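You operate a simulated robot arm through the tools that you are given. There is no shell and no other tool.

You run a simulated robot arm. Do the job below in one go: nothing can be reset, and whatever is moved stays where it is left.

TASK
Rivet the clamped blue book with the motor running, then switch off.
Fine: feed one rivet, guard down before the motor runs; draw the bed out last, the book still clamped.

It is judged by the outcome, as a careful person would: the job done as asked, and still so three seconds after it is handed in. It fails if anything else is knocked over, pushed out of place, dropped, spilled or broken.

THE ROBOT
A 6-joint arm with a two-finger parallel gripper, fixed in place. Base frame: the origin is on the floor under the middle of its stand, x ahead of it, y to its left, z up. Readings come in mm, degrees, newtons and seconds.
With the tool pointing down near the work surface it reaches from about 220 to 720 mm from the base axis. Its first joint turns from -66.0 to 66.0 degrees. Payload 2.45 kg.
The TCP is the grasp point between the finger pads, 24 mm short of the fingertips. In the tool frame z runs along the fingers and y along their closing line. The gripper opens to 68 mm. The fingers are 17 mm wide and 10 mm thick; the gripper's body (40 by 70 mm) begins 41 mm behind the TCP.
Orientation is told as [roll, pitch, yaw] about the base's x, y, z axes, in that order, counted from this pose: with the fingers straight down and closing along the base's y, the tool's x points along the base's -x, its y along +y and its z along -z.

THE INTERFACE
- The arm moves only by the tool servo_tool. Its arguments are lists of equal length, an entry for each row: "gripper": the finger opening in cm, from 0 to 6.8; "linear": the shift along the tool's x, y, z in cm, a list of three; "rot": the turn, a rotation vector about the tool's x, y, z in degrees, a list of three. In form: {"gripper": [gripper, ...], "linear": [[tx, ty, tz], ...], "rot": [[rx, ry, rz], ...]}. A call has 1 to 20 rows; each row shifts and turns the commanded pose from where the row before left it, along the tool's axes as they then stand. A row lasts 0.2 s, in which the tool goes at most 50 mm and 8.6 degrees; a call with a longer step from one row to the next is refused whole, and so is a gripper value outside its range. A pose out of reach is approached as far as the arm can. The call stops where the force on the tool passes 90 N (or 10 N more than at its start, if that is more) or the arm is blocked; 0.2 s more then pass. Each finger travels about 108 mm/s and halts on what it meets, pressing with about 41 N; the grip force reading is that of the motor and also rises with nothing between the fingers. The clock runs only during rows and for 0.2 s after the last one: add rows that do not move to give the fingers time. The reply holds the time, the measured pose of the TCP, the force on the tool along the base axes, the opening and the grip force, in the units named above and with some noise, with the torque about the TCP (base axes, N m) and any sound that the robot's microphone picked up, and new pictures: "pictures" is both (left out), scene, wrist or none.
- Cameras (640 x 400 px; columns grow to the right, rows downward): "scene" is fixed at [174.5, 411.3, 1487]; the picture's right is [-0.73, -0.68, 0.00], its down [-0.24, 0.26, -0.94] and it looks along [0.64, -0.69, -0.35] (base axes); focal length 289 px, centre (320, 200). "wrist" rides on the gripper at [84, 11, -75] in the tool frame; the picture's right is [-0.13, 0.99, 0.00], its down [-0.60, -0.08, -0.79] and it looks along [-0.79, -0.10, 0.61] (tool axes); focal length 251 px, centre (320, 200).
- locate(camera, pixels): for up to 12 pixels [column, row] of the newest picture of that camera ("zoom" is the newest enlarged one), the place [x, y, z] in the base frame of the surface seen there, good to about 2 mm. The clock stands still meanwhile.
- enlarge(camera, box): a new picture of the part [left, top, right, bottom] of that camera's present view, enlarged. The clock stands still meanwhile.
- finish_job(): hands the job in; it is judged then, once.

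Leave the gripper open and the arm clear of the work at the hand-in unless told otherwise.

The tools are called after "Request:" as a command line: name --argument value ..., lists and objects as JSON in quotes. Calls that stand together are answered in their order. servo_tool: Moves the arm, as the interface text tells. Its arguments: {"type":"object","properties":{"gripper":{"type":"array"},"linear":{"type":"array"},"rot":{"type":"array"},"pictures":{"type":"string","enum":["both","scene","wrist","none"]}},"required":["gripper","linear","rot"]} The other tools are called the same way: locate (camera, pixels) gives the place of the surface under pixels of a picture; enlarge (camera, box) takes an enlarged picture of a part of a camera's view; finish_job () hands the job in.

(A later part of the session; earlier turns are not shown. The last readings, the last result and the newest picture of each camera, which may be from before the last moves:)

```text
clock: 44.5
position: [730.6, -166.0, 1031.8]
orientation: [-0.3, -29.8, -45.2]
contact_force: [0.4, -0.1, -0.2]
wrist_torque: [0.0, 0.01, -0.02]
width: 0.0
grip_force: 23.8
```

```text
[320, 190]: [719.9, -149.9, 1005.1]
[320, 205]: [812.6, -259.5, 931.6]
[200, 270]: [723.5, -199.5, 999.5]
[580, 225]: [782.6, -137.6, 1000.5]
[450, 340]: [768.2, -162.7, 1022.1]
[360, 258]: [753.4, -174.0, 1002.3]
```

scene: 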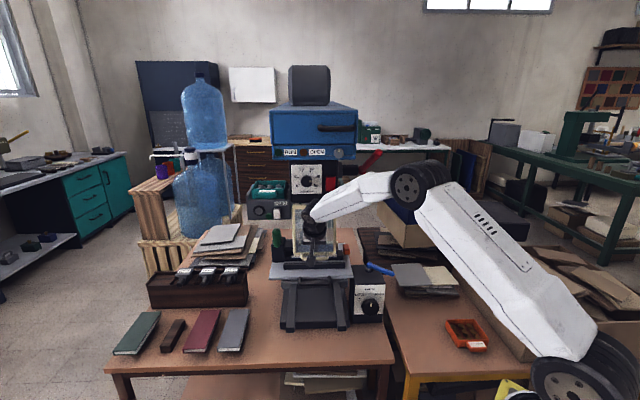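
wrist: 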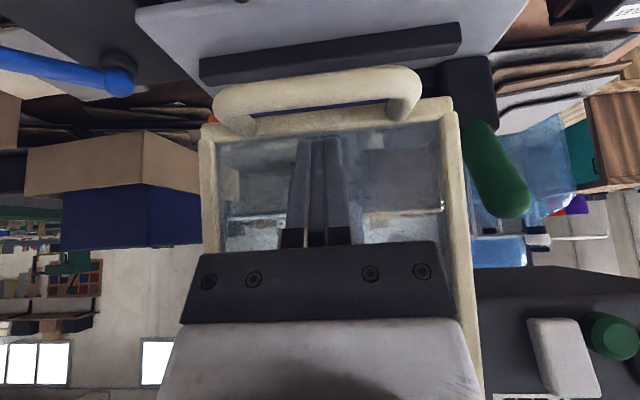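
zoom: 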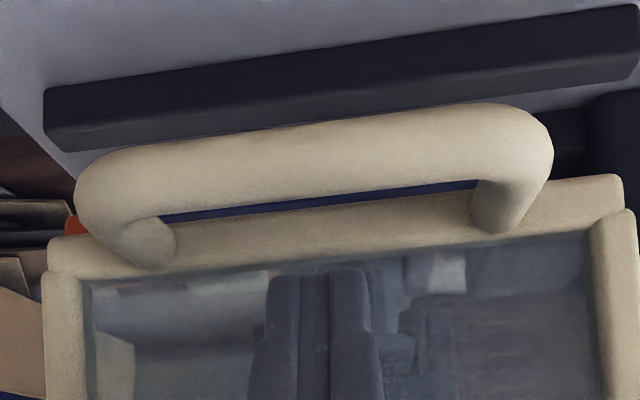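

The guard is now about 4° from vertical and there's still no stop force. I'll press on in small steps.

Request:
servo_tool --gripper '[0, 0, 0, 0, 0, 0]' --linear '[[-0.217, 0, 0.125], [-0.217, 0, 0.125], [-0.217, 0, 0.125], [-0.217, 0, 0.125], [0, 0, 0], [0, 0, 0]]' --rot '[[0, 0, 0], [0, 0, 0], [0, 0, 0], [0, 0, 0], [0, 0, 0], [0, 0, 0]]'

Request:
enlarge --camera "wrist" --box '[180, 20, 460, 195]'

Request:
locate --camera "zoom" --pixels '[[320, 160], [320, 180], [200, 260], [580, 215], [450, 340], [360, 250]]'

```text
clock: 45.9
position: [735.5, -171.2, 1032.9]
orientation: [-0.3, -29.8, -45.1]
contact_force: [0.2, 0.4, 0.1]
wrist_torque: [0.01, -0.01, -0.03]
width: 0.1
grip_force: 23.8
```

scene: 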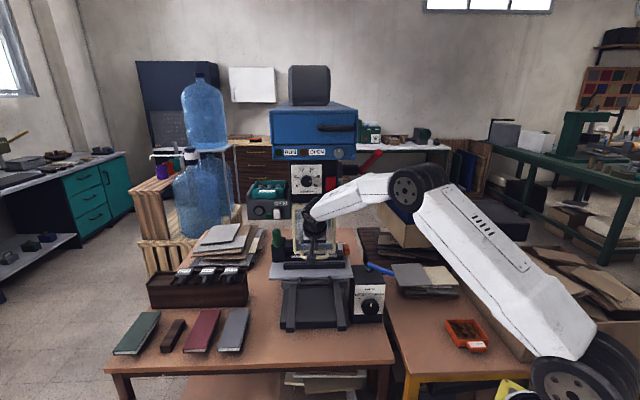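
wrist: 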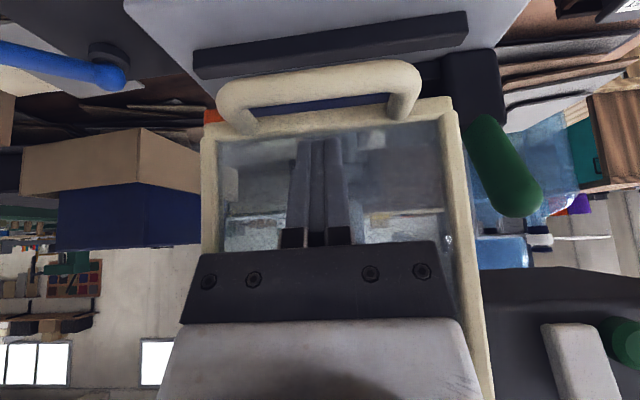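

```text
2.29 times, centred on (320, 108) of wrist
```

zoom: 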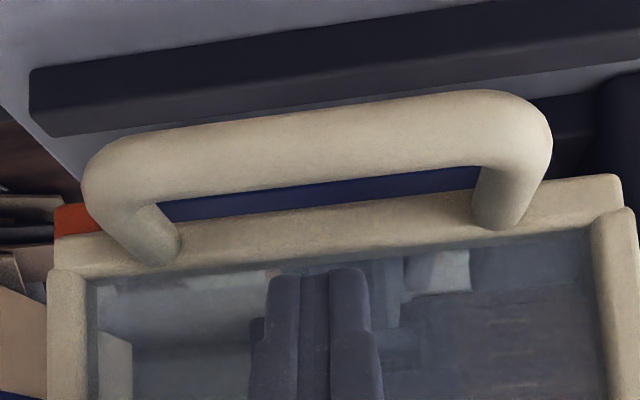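

```text
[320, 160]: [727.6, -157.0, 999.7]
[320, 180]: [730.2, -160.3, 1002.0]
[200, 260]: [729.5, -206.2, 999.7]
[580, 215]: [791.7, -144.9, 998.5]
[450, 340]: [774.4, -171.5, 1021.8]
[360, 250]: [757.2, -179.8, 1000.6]
```

The guard's lower bar is now at about the same depth as its hinge (d≈-662), so it is vertical. I'll nudge a little further to feel for the stop.

Request:
servo_tool --gripper '[0, 0, 0, 0, 0, 0]' --linear '[[-0.217, 0, 0.125], [-0.217, 0, 0.125], [-0.217, 0, 0.125], [-0.217, 0, 0.125], [0, 0, 0], [0, 0, 0]]' --rot '[[0, 0, 0], [0, 0, 0], [0, 0, 0], [0, 0, 0], [0, 0, 0], [0, 0, 0]]'

Request:
enlarge --camera "wrist" --box '[180, 20, 460, 195]'

Request:
locate --camera "zoom" --pixels '[[320, 150], [320, 170], [200, 250], [580, 205], [600, 340], [360, 240], [65, 330]]'

```text
clock: 47.3
position: [741.5, -175.7, 1032.8]
orientation: [-0.6, -29.5, -45.1]
contact_force: [-45.0, 35.3, 15.6]
wrist_torque: [0.72, 0.29, -0.15]
width: 0.2
grip_force: 24.2
```

scene: 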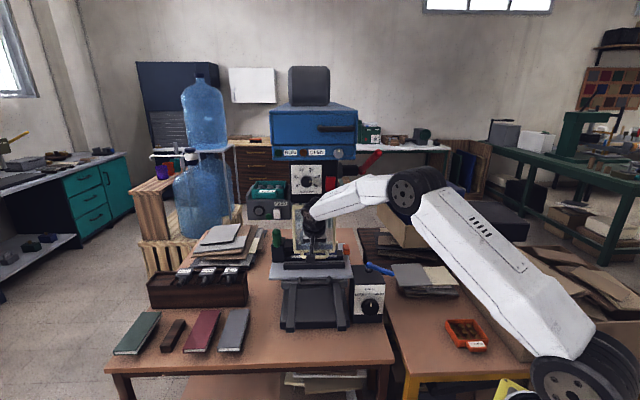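
wrist: 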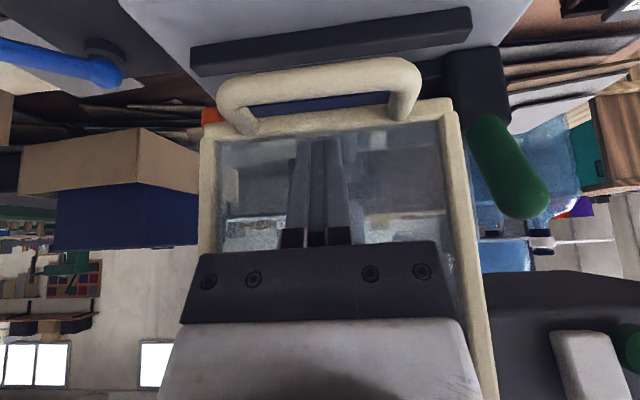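

```text
2.29 times, centred on (320, 108) of wrist
```

zoom: 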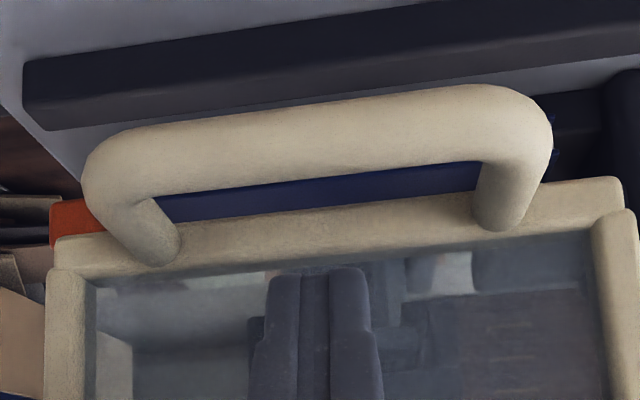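

```text
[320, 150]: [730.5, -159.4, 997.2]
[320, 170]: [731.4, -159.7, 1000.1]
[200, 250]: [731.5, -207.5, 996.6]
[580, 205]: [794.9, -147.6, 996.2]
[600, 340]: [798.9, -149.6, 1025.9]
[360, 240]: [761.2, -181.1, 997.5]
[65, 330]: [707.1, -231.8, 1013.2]
```

There's a firm stop (57 N) with the guard vertical, so it is fully down. I'll withdraw along the tool axis so the handle isn't hooked, then step back to look.

Request:
servo_tool --gripper '[0, 0, 0, 0, 0, 0, 0, 0]' --linear '[[0, 0, -1.0], [0, 0, -4], [0, 0, -4], [2.5, 0, -4], [3.5, 0, -3], [3.5, 0, -3], [3.5, 0, -3], [0, 0, 0]]' --rot '[[0, 0, 0], [0, 0, 0], [0, 0, 0], [0, 0, 0], [0, 0, 0], [0, 0, 0], [0, 0, 0], [0, 0, 0]]'

Request:
enlarge --camera "scene" --box '[250, 130, 390, 260]'

Request:
enlarge --camera "wrist" --box '[180, 20, 460, 195]'

```text
clock: 49.1
position: [588.0, -21.2, 1160.2]
orientation: [-0.2, -29.9, -45.1]
contact_force: [0.9, 0.1, 0.5]
wrist_torque: [-0.01, 0.02, 0.03]
width: 0.0
grip_force: 23.4
```

scene: 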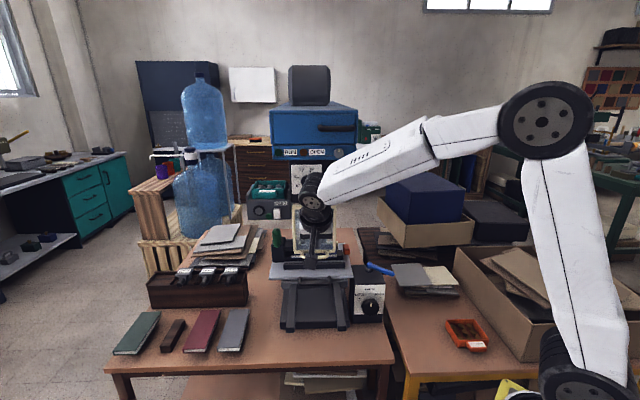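
wrist: 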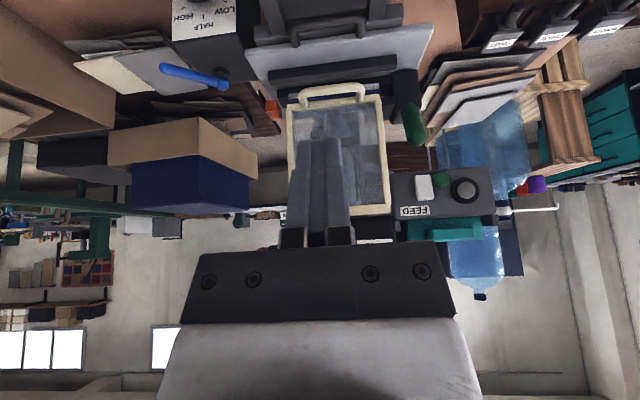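

```text
3.08 times, centred on (320, 195) of scene
```

zoom: 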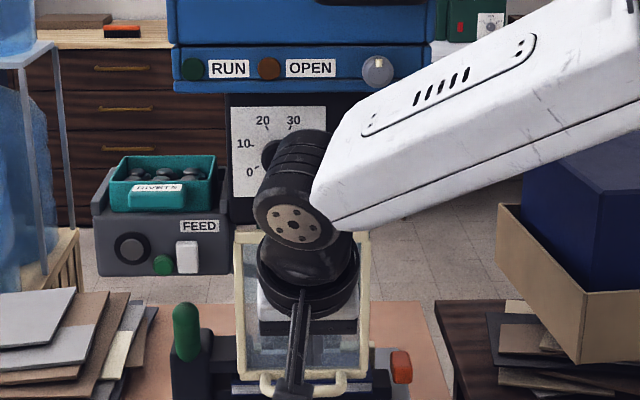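

```text
2.29 times, centred on (320, 108) of wrist
```

zoom: 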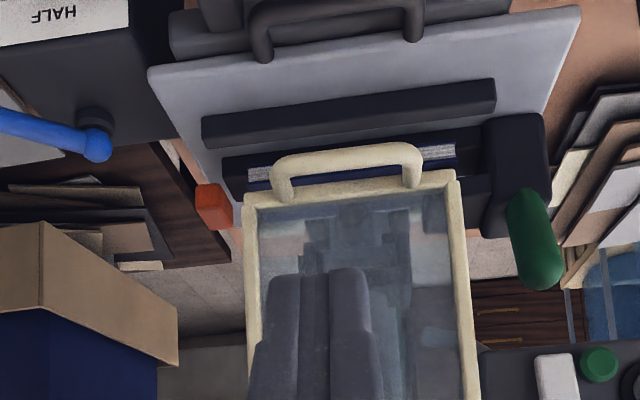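

The guard is down and the bed is in. Next is the red rocker on the panel (s≈-350, z≈1230). I'll make the tool nearly horizontal and line up in front of its upper half.

Request:
servo_tool --gripper '[0, 0, 0, 0, 0, 0, 0, 0, 0, 0, 0, 0, 0, 0]' --linear '[[0, 0, 0], [0, 0, 0], [0, 0, 0], [0, 0, 0], [0, 0, 0], [0, 0, 0], [0, 0, 0], [-3.99, -2.54, -0.7], [-3.99, -2.54, -0.7], [-0.65, 0, 3.67], [-0.65, 0, 3.67], [-0.65, 0, 3.67], [-0.65, 0, 3.67], [0, 0, 0]]' --rot '[[0, -7.15, 0], [0, -7.15, 0], [0, -7.15, 0], [0, -7.15, 0], [0, -7.15, 0], [0, -7.15, 0], [0, -7.15, 0], [0, 0, 0], [0, 0, 0], [0, 0, 0], [0, 0, 0], [0, 0, 0], [0, 0, 0], [0, 0, 0]]'

Request:
enlarge --camera "wrist" --box '[180, 60, 460, 235]'

Request:
enlarge --camera "scene" --box '[250, 130, 390, 230]'

```text
clock: 52.1
position: [657.0, -162.6, 1241.2]
orientation: [-1.6, -80.1, -43.6]
contact_force: [-0.4, 0.4, 0.1]
wrist_torque: [0.06, 0.01, 0.02]
width: 0.0
grip_force: 23.8
```

scene: 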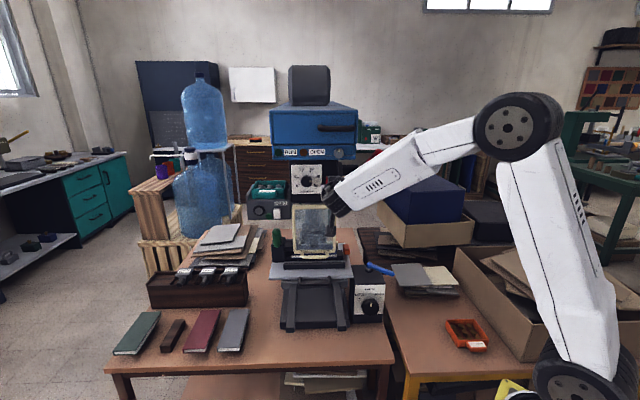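
wrist: 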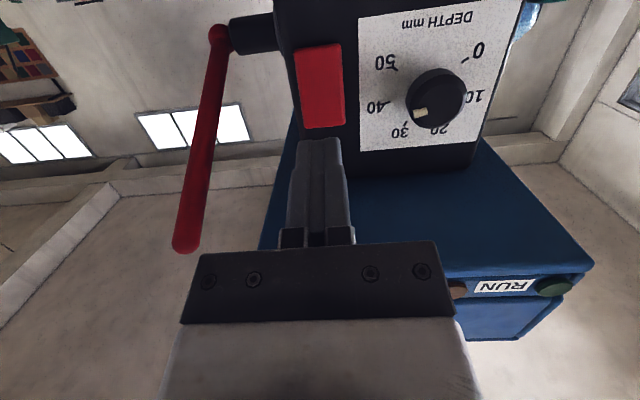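

```text
2.29 times, centred on (320, 148) of wrist
```

zoom: 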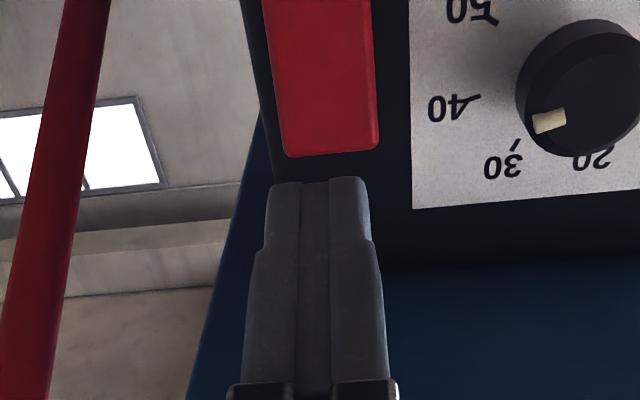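

```text
4.00 times, centred on (320, 180) of scene
```

zoom: 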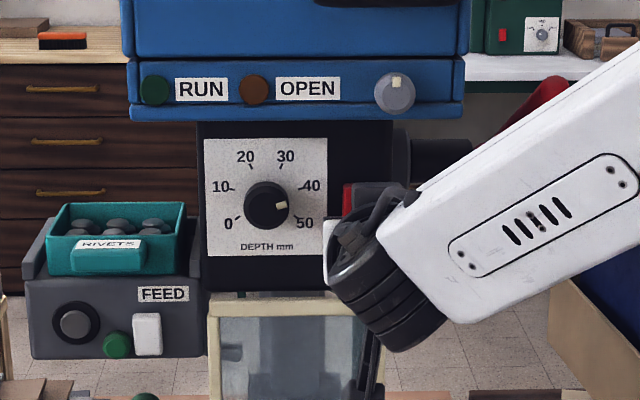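

The fingertip is lined up with the red rocker (wrist (320, 85)). I'll measure its face before pressing.

Request:
locate --camera "wrist" --pixels '[[318, 55], [320, 70], [321, 85], [322, 100], [323, 118], [303, 85], [340, 85], [290, 90], [350, 90], [290, 160], [440, 240], [300, 180]]'

```text
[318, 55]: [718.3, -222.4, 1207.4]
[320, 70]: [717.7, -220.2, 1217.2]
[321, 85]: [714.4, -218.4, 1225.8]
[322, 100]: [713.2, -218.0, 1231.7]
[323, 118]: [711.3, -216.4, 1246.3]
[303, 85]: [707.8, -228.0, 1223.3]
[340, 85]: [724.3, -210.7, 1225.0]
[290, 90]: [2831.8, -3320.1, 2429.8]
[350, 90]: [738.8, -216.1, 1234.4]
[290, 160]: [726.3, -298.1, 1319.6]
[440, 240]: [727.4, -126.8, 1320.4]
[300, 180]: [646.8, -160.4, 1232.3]
```

The rocker's top face is at d≈-656 and its bottom at d≈-665. I'll press the top in slowly and then release.

Request:
servo_tool --gripper '[0, 0, 0, 0, 0, 0, 0, 0, 0, 0, 0]' --linear '[[-0.78, 0.05, 4.43], [-0.035, 0, 0.197], [-0.035, 0, 0.197], [-0.035, 0, 0.197], [-0.035, 0, 0.197], [-0.035, 0, 0.197], [-0.035, 0, 0.197], [-0.035, 0, 0.197], [-0.035, 0, 0.197], [-0.035, 0, 0.197], [0, 0, 0]]' --rot '[[0, 0, 0], [0, 0, 0], [0, 0, 0], [0, 0, 0], [0, 0, 0], [0, 0, 0], [0, 0, 0], [0, 0, 0], [0, 0, 0], [0, 0, 0], [0, 0, 0]]'

Request:
enlarge --camera "scene" --box '[250, 130, 390, 230]'

Request:
enlarge --camera "wrist" --box '[180, 0, 460, 175]'

```text
clock: 54.7
position: [698.8, -203.3, 1240.8]
orientation: [-1.5, -79.8, -43.7]
contact_force: [-44.7, 24.5, 8.4]
wrist_torque: [-0.01, 0.26, -0.18]
width: 0.0
grip_force: 23.6
stopped in row 11: the force on the tool passed its limit at 90 N (the readings are from after the stop); the commanded pose is now the measured one
```

scene: 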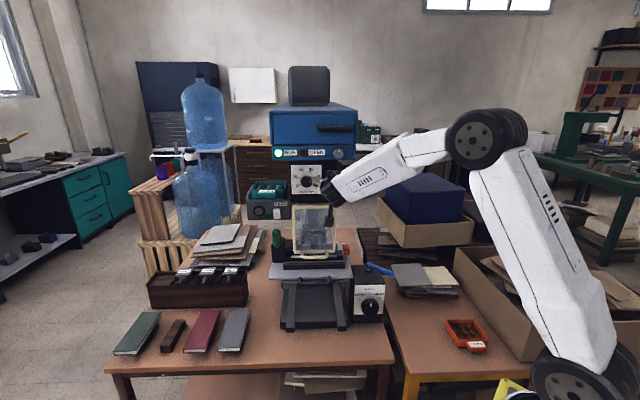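
wrist: 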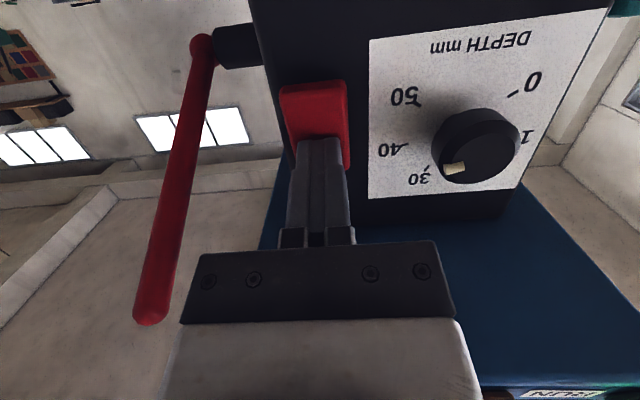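

```text
4.00 times, centred on (320, 180) of scene
```

zoom: 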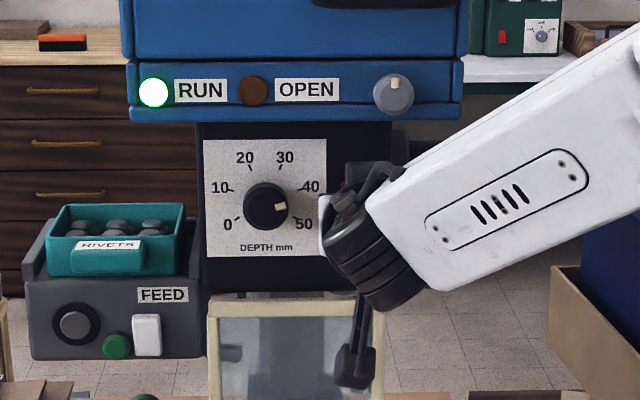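

```text
2.29 times, centred on (320, 88) of wrist
```

zoom: 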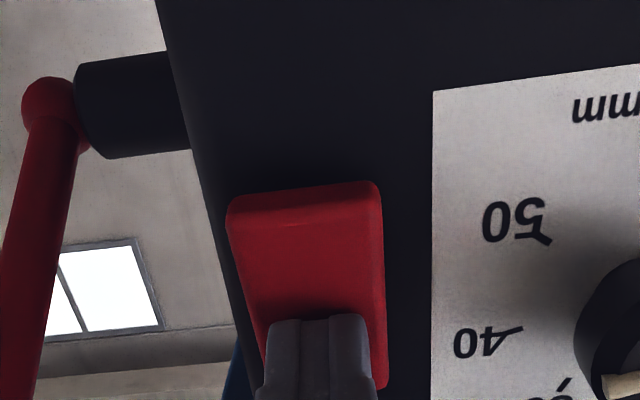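

The RUN lamp is lit green, so the motor runs with the guard down. Now I'll retreat, turn the tool down a bit and move above the red lever's end on the right side.

Request:
servo_tool --gripper '[0, 0, 0, 0, 0, 0, 0, 0, 0, 0, 0, 0, 0, 0, 0, 0, 0, 0, 0]' --linear '[[0.17, 0, -0.98], [0.69, 0, -3.7], [0.69, 0, -3.7], [0.69, 0, -3.7], [0.69, 0, -3.7], [0, 0, 0], [0, 0, 0], [0, 0, 0], [0, 0, 0], [0, 0, 0], [0, 0, 0], [0, 0, 0], [-1.59, -2.62, -2.75], [-1.59, -2.62, -2.75], [-1.59, -2.62, -2.75], [-1.59, -2.62, -2.75], [-1.59, -2.62, -2.75], [0, 0, 0], [0, 0, 0]]' --rot '[[0, 0, 0], [0, 0, 0], [0, 0, 0], [0, 0, 0], [0, 0, 0], [0, 7.15, 0], [0, 7.15, 0], [0, 7.15, 0], [0, 7.15, 0], [0, 7.15, 0], [0, 7.15, 0], [0, 7.15, 0], [0, 0, 0], [0, 0, 0], [0, 0, 0], [0, 0, 0], [0, 0, 0], [0, 0, 0], [0, 0, 0]]'

Request:
enlarge --camera "wrist" --box '[180, 20, 460, 195]'

Request:
enlarge --camera "scene" --box '[250, 130, 410, 260]'

```text
clock: 58.7
position: [497.2, -183.1, 1396.4]
orientation: [-0.4, -29.6, -44.9]
contact_force: [-0.3, -0.4, -0.2]
wrist_torque: [0.0, -0.01, 0.02]
width: 0.2
grip_force: 23.4
```

scene: 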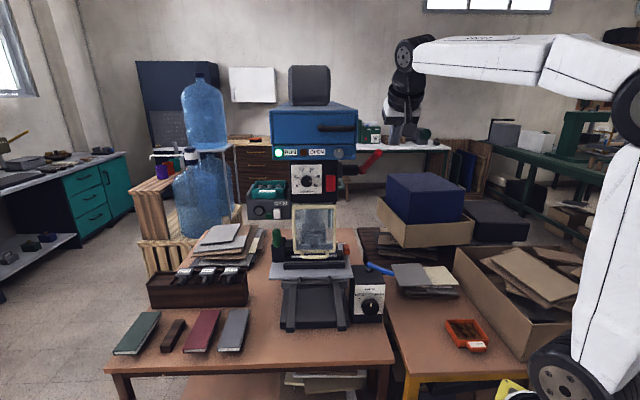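
wrist: 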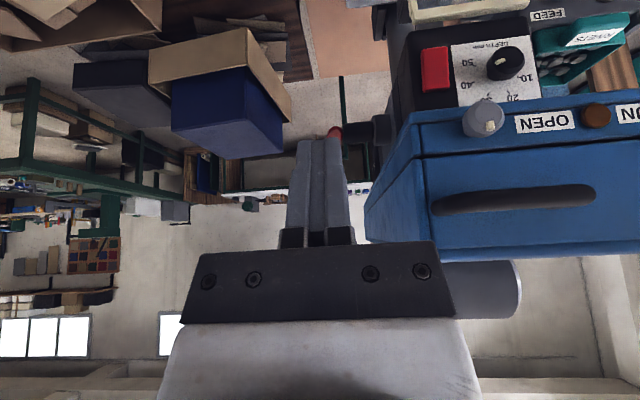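

```text
2.29 times, centred on (320, 108) of wrist
```

zoom: 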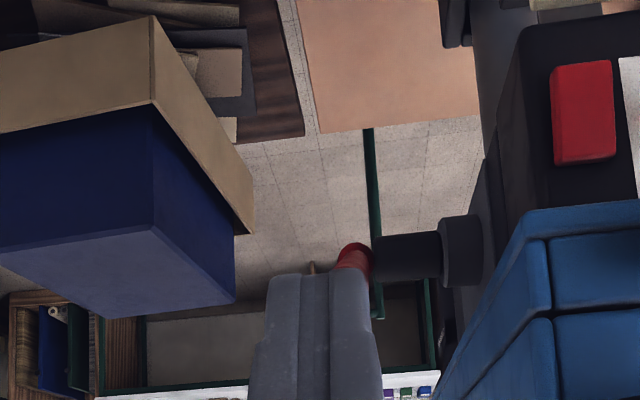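

```text
3.08 times, centred on (330, 195) of scene
```

zoom: 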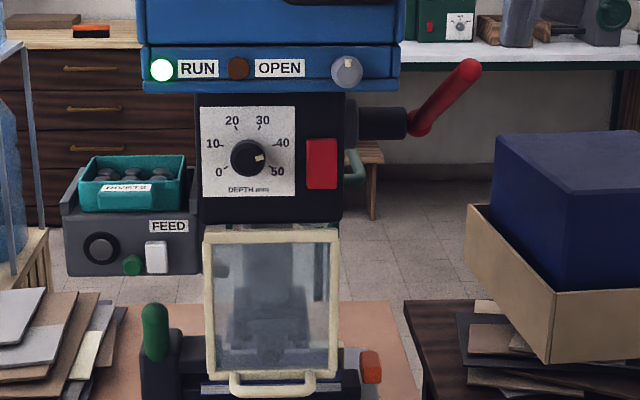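

RUN stays lit. The lever is visible in the scene zoom, so I'll re-measure it before touching it.

Request:
enlarge --camera "scene" --box '[340, 140, 396, 180]'

Request:
locate --camera "zoom" --pixels '[[440, 110], [465, 115], [450, 90], [430, 130], [400, 160], [370, 195], [340, 230], [310, 270], [270, 250], [220, 250], [330, 210], [420, 175]]'

```text
10.00 times, centred on (368, 160) of scene
```

zoom: 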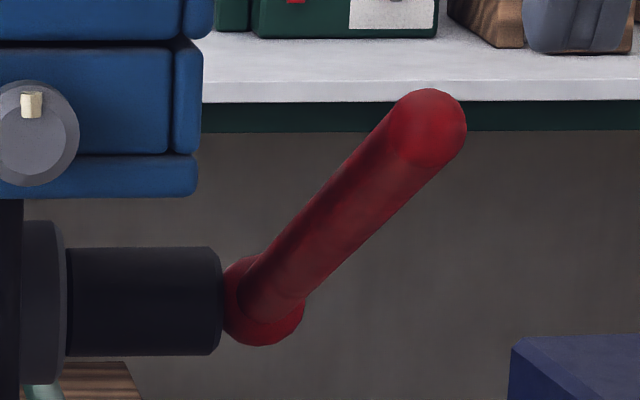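

```text
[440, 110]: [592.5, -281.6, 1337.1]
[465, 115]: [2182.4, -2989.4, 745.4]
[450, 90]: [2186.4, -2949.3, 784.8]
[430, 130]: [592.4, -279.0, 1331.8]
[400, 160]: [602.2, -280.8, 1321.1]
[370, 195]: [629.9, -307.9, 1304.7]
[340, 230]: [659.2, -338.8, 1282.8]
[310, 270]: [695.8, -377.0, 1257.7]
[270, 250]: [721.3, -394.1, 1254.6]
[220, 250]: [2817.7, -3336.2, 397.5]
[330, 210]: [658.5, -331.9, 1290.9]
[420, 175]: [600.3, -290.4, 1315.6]
```

The lever rises at about 26° from a pivot near d≈-843, z≈1227, with its tip near d≈-620, z≈1333, s≈-219. I'll move the closed fingertips just above its outer end and make light contact.

Request:
servo_tool --gripper '[0, 0, 0, 0, 0, 0]' --linear '[[-3.29, -0.05, 2.5], [-3.29, -0.05, 2.5], [-3.29, -0.05, 2.5], [-3.29, -0.05, 2.5], [0, 0, 0], [0, 0, 0]]' --rot '[[0, 0, 0], [0, 0, 0], [0, 0, 0], [0, 0, 0], [0, 0, 0], [0, 0, 0]]'

Request:
enlarge --camera "wrist" --box '[180, 20, 460, 195]'

Request:
enlarge --camera "scene" --box '[310, 90, 430, 190]'

```text
clock: 60.1
position: [609.8, -300.7, 1375.8]
orientation: [-0.4, -29.7, -45.0]
contact_force: [0.2, -0.5, -0.1]
wrist_torque: [0.01, -0.03, -0.01]
width: 0.3
grip_force: 23.3
```

scene: 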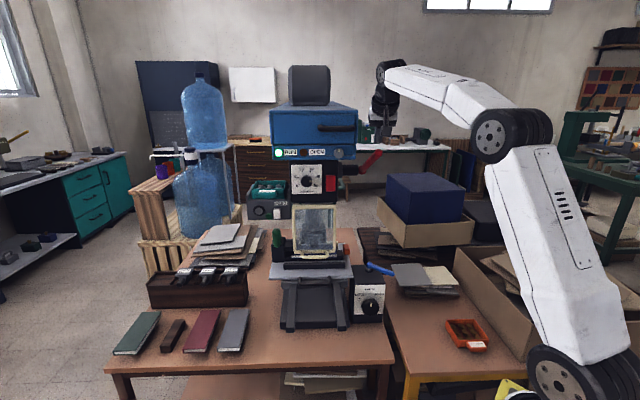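
wrist: 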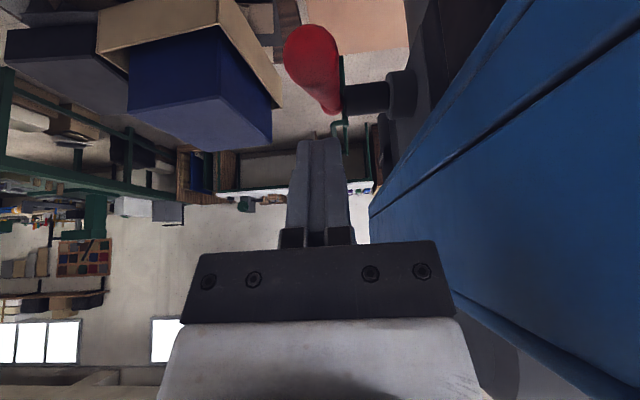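

```text
2.29 times, centred on (320, 108) of wrist
```

zoom: 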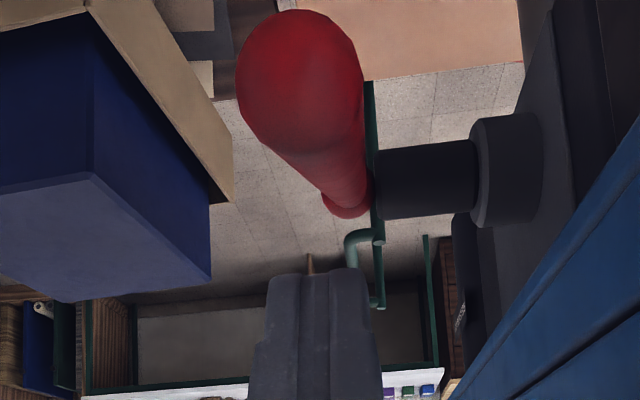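

```text
4.00 times, centred on (370, 140) of scene
```

zoom: 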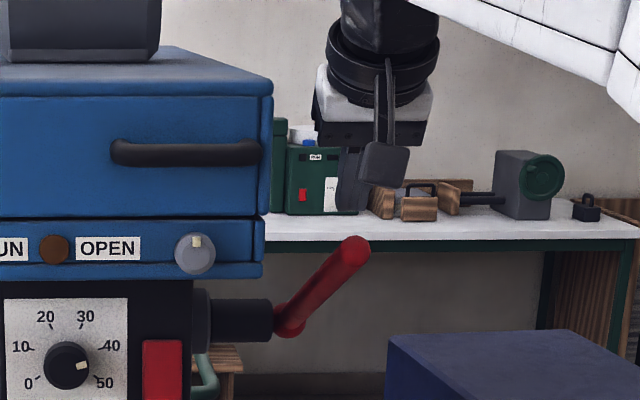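

I'll locate the lever in this view to check its axis and lateral position.

Request:
locate --camera "zoom" --pixels '[[300, 20], [300, 60], [245, 80], [355, 75], [300, 120], [310, 145], [330, 175], [345, 200], [350, 212], [430, 180], [345, 140], [290, 150]]'

```text
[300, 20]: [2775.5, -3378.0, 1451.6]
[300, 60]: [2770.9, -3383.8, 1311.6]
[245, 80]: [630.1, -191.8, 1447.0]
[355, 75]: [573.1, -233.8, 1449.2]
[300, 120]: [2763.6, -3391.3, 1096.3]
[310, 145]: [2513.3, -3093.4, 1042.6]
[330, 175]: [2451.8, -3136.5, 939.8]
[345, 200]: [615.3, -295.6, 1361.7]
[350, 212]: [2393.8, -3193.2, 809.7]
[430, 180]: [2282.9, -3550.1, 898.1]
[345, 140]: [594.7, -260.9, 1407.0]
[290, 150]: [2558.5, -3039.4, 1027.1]
```

That zoom was the scene one. I'll repeat with wrist pixels.

Request:
locate --camera "wrist" --pixels '[[311, 35], [311, 55], [290, 55], [332, 55], [311, 75], [322, 85], [325, 95], [330, 105], [333, 112], [315, 85], [365, 98], [405, 95]]'

```text
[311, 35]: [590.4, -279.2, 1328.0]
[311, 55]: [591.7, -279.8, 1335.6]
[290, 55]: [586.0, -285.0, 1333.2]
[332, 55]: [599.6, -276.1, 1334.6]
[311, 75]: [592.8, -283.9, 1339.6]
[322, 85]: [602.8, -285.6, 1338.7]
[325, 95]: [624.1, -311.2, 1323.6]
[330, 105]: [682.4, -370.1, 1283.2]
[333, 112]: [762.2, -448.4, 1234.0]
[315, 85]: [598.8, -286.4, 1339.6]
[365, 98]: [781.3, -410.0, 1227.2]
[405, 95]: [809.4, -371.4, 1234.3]
```

The lever top surface at d≈-650 is z≈1328, and the lever is centred at s≈-220. I'll come down onto it and pull it down along its arc, slowly at first.

Request:
servo_tool --gripper '[0, 0, 0, 0, 0, 0, 0, 0, 0, 0, 0]' --linear '[[0.5, 0, 0.87], [0.5, 0, 0.87], [1.0, 0, 0.67], [1.0, 0, 0.67], [0.93, 0, 0.78], [0.93, 0, 0.78], [0.84, 0, 0.86], [0.84, 0, 0.86], [0.75, 0, 0.95], [0.75, 0, 0.95], [0, 0, 0]]' --rot '[[0, 0, 0], [0, 0, 0], [0, 0, 0], [0, 0, 0], [0, 0, 0], [0, 0, 0], [0, 0, 0], [0, 0, 0], [0, 0, 0], [0, 0, 0], [0, 0, 0]]'

Request:
enlarge --camera "scene" --box '[250, 110, 430, 260]'

Request:
enlarge --camera "wrist" --box '[180, 20, 460, 195]'

```text
clock: 62.5
position: [589.1, -280.4, 1263.2]
orientation: [-0.3, -29.6, -45.1]
contact_force: [0.6, 0.0, 1.0]
wrist_torque: [-0.04, -0.01, 0.01]
width: 0.0
grip_force: 23.8
```

scene: 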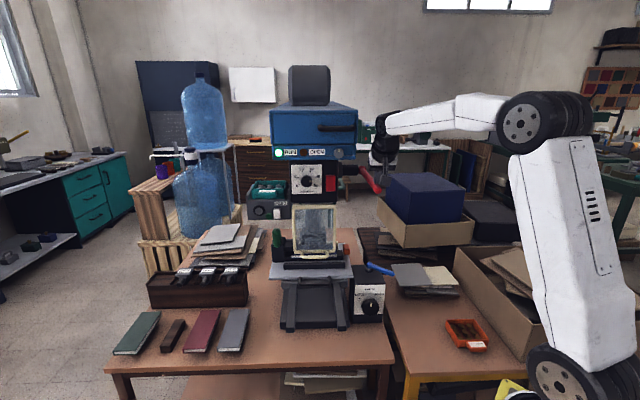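
wrist: 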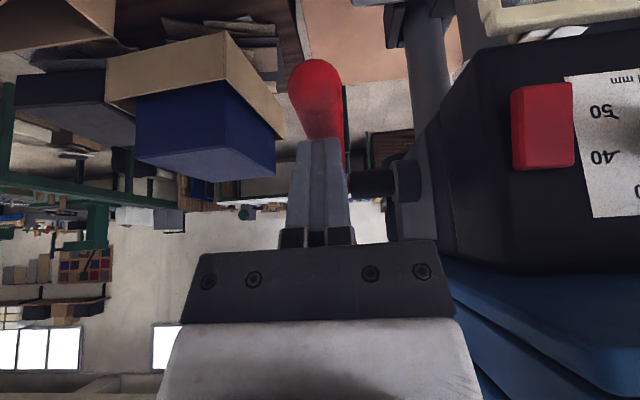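

```text
2.67 times, centred on (340, 185) of scene
```

zoom: 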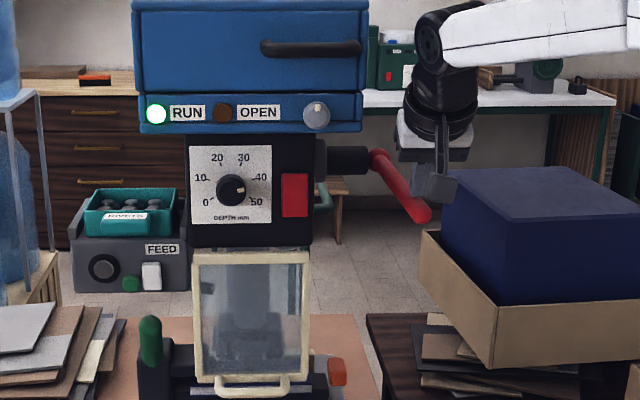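

```text
2.29 times, centred on (320, 108) of wrist
```

zoom: 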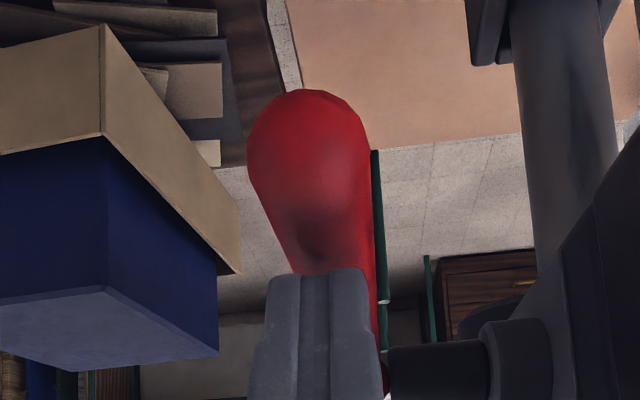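

The lever follows with little force and is about level now. I'll continue pulling down.

Request:
servo_tool --gripper '[0, 0, 0, 0, 0, 0, 0, 0, 0]' --linear '[[0.64, 0, 1.02], [0.64, 0, 1.02], [0.54, 0, 1.08], [0.54, 0, 1.08], [0.55, 0, 1.13], [0.55, 0, 1.13], [0.42, 0, 1.17], [0.42, 0, 1.17], [0, 0, 0]]' --rot '[[0, 0, 0], [0, 0, 0], [0, 0, 0], [0, 0, 0], [0, 0, 0], [0, 0, 0], [0, 0, 0], [0, 0, 0], [0, 0, 0]]'

Request:
enlarge --camera "scene" --box '[250, 110, 430, 260]'

Request:
enlarge --camera "wrist" --box '[180, 20, 460, 195]'

```text
clock: 64.5
position: [593.9, -287.0, 1165.2]
orientation: [-0.4, -29.7, -45.0]
contact_force: [-0.2, 0.4, 3.1]
wrist_torque: [0.01, 0.02, 0.01]
width: 0.0
grip_force: 23.0
```

scene: 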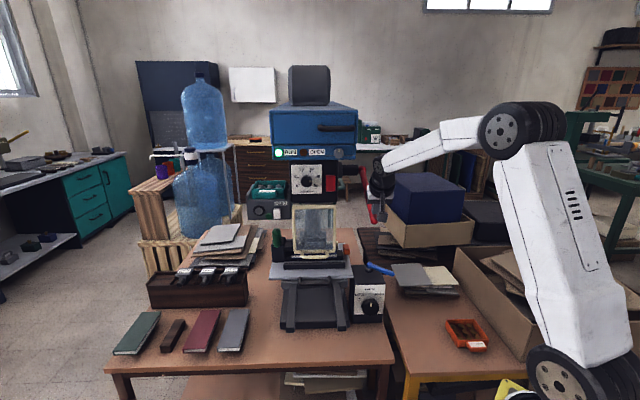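
wrist: 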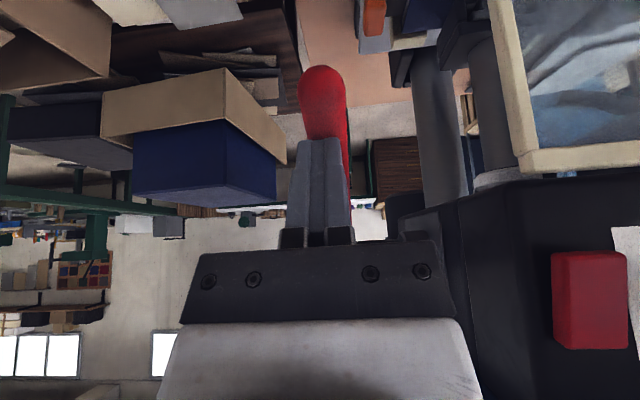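

```text
2.67 times, centred on (340, 185) of scene
```

zoom: 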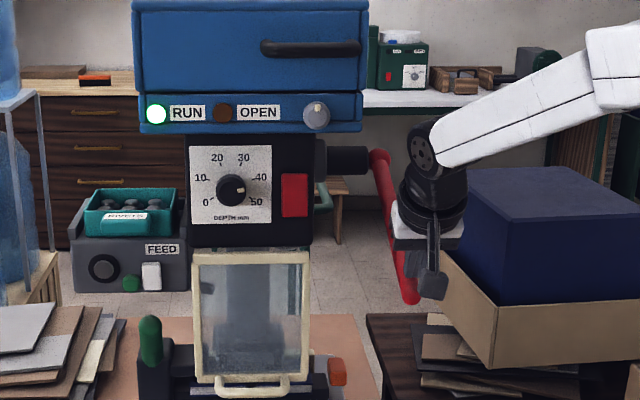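

```text
2.29 times, centred on (320, 108) of wrist
```

zoom: 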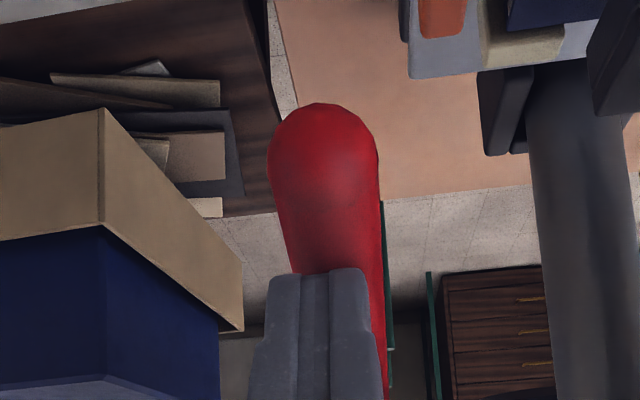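

The lever is about 25° below level and still easy to move. I'll keep going.

Request:
servo_tool --gripper '[0, 0, 0, 0, 0, 0, 0]' --linear '[[0.3, 0, 1.19], [0.3, 0, 1.19], [0.17, 0, 1.21], [0.17, 0, 1.21], [0.05, 0, 1.2], [0.05, 0, 1.2], [0, 0, 0]]' --rot '[[0, 0, 0], [0, 0, 0], [0, 0, 0], [0, 0, 0], [0, 0, 0], [0, 0, 0], [0, 0, 0]]'

Request:
enlarge --camera "scene" --box '[250, 110, 430, 260]'

Request:
enlarge --camera "wrist" --box '[240, 0, 520, 175]'

```text
clock: 65.6
position: [601.3, -293.1, 1133.0]
orientation: [-0.4, -30.2, -45.0]
contact_force: [-49.1, 35.2, 41.1]
wrist_torque: [0.7, 0.86, 0.07]
width: 0.0
grip_force: 23.3
stopped in row 5: the force on the tool passed its limit at 101 N (the readings are from after the stop); the commanded pose is now the measured one
```

scene: 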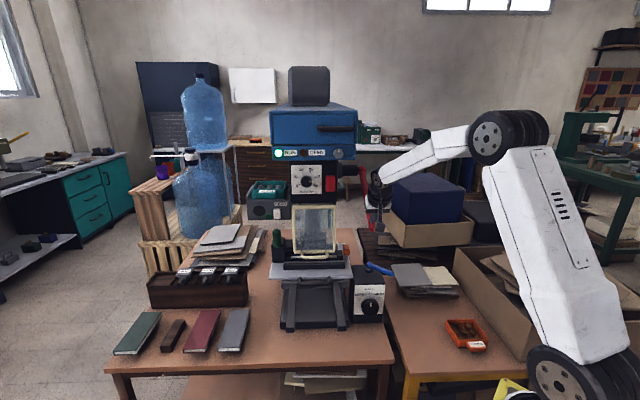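
wrist: 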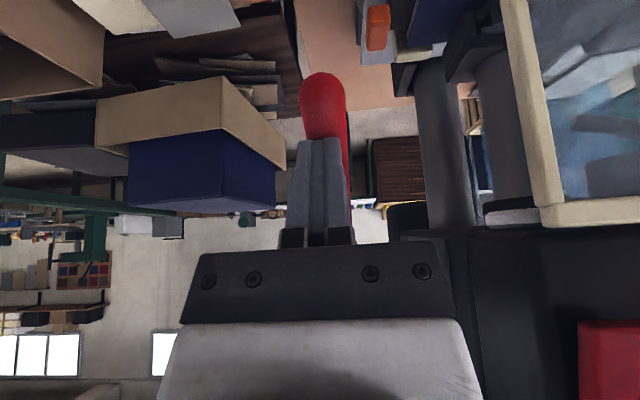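

```text
2.67 times, centred on (340, 185) of scene
```

zoom: 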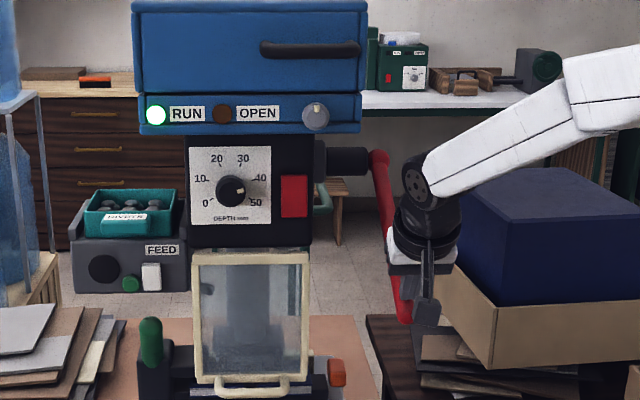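

```text
2.29 times, centred on (380, 88) of wrist
```

zoom: 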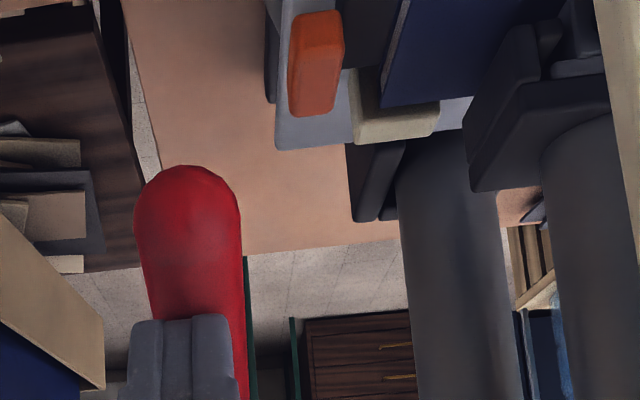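

The lever hit its firm stop, and the feeder window looks empty again, so the rivet seems to have been used. I'll confirm with a zoom, then ease off upward and see if the lever returns by itself.

Request:
enlarge --camera "scene" --box '[240, 190, 350, 265]'

Request:
servo_tool --gripper '[0, 0, 0, 0, 0, 0, 0]' --linear '[[0, 0, -0.5], [0, 0, -0.8], [-0.1, 0, -1.2], [-0.2, 0, -1.2], [-0.3, 0, -1.2], [0, 0, 0], [0, 0, 0]]' --rot '[[0, 0, 0], [0, 0, 0], [0, 0, 0], [0, 0, 0], [0, 0, 0], [0, 0, 0], [0, 0, 0]]'

Request:
enlarge --camera "scene" --box '[250, 110, 430, 260]'

```text
5.33 times, centred on (295, 228) of scene
```

zoom: 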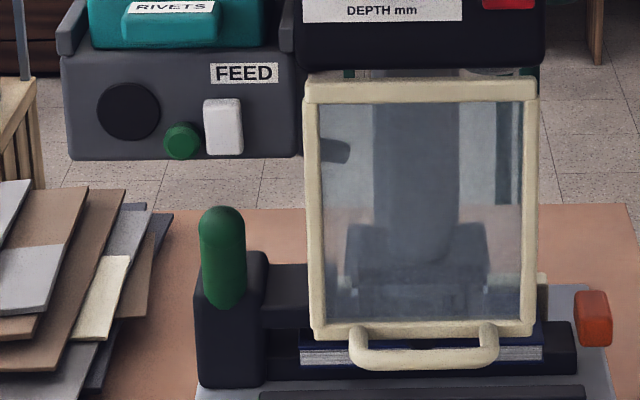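

```text
clock: 67.2
position: [590.6, -282.0, 1175.3]
orientation: [-0.3, -30.3, -45.0]
contact_force: [0.4, -0.1, 2.7]
wrist_torque: [0.0, 0.0, 0.03]
width: 0.0
grip_force: 24.0
```

scene: 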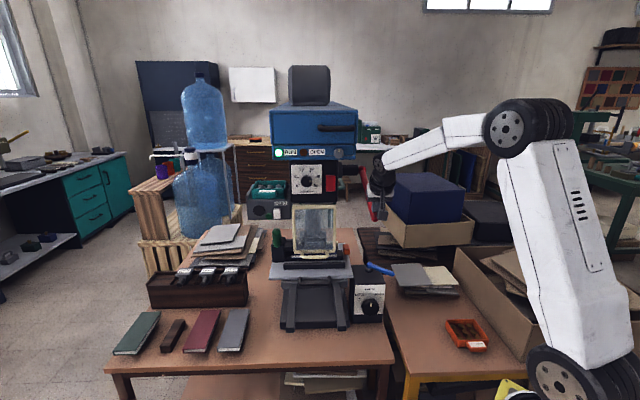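
wrist: 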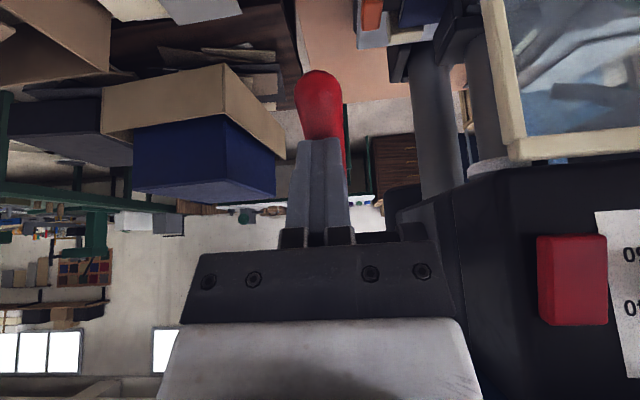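

```text
2.67 times, centred on (340, 185) of scene
```

zoom: 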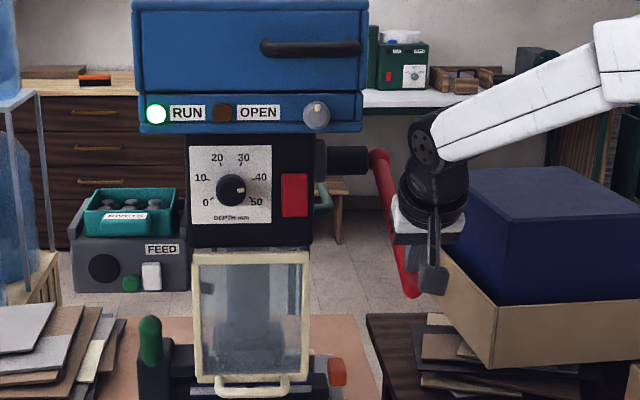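

The rivet is used and the lever is sprung: it follows my finger up. I'll let it up gently along the same arc.

Request:
servo_tool --gripper '[0, 0, 0, 0, 0, 0, 0, 0, 0, 0, 0, 0, 0, 0, 0, 0, 0, 0]' --linear '[[-0.55, 0, -1.13], [-0.55, 0, -1.13], [-0.54, 0, -1.08], [-0.54, 0, -1.08], [-0.64, 0, -1.02], [-0.64, 0, -1.02], [-0.75, 0, -0.95], [-0.75, 0, -0.95], [-0.84, 0, -0.86], [-0.84, 0, -0.86], [-0.93, 0, -0.78], [-0.93, 0, -0.78], [-1.0, 0, -0.67], [-0.5, 0, -0.87], [-0.5, 0, -0.87], [-0.5, 0, -0.87], [-0.5, 0, -0.87], [0, 0, 0]]' --rot '[[0, 0, 0], [0, 0, 0], [0, 0, 0], [0, 0, 0], [0, 0, 0], [0, 0, 0], [0, 0, 0], [0, 0, 0], [0, 0, 0], [0, 0, 0], [0, 0, 0], [0, 0, 0], [0, 0, 0], [0, 0, 0], [0, 0, 0], [0, 0, 0], [0, 0, 0], [0, 0, 0]]'

Request:
enlarge --camera "scene" --box '[250, 110, 430, 260]'

```text
clock: 71.0
position: [604.7, -296.6, 1368.5]
orientation: [-0.4, -30.2, -44.8]
contact_force: [0.0, 0.6, 0.3]
wrist_torque: [0.02, 0.03, 0.01]
width: 0.1
grip_force: 24.3
```

scene: 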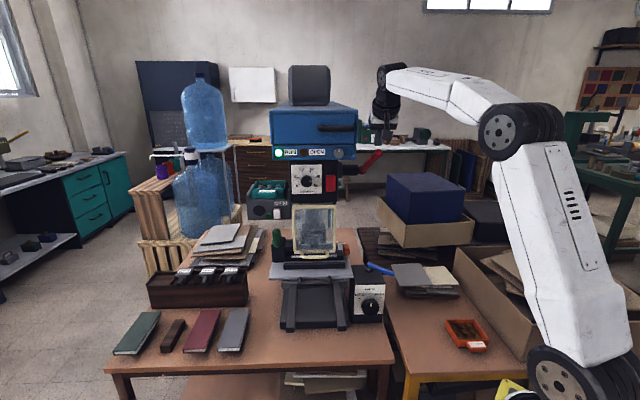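
wrist: 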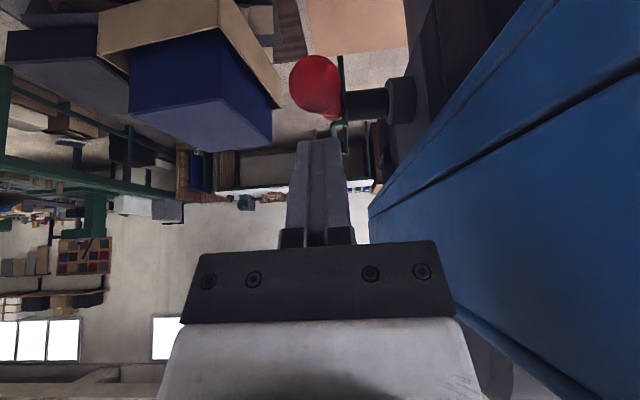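

```text
2.67 times, centred on (340, 185) of scene
```

zoom: 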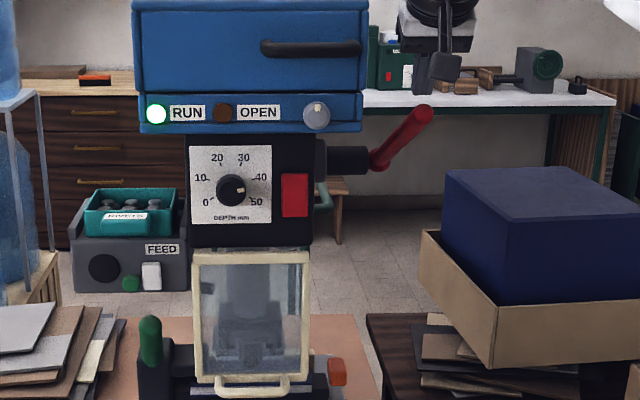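

The lever is back up. I'll check its position against the original and look at the ram, through the guard.

Request:
locate --camera "wrist" --pixels '[[315, 65], [315, 85], [315, 100], [325, 112], [335, 112]]'

Request:
locate --camera "scene" --pixels '[[380, 153], [376, 157], [371, 163], [365, 170]]'

Request:
enlarge --camera "scene" --box '[260, 190, 370, 290]'

```text
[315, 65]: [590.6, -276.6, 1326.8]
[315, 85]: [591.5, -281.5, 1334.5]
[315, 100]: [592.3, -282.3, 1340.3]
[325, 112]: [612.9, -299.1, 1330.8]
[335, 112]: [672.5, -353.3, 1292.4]
```

```text
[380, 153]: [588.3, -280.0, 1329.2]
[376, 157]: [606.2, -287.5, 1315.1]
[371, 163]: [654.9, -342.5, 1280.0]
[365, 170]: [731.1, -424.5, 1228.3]
```

```text
4.00 times, centred on (315, 240) of scene
```

zoom: 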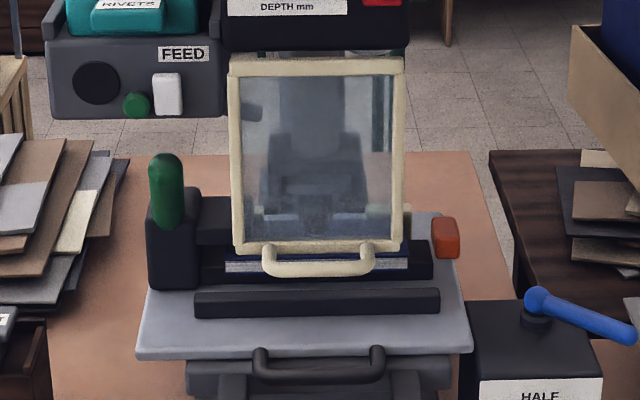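

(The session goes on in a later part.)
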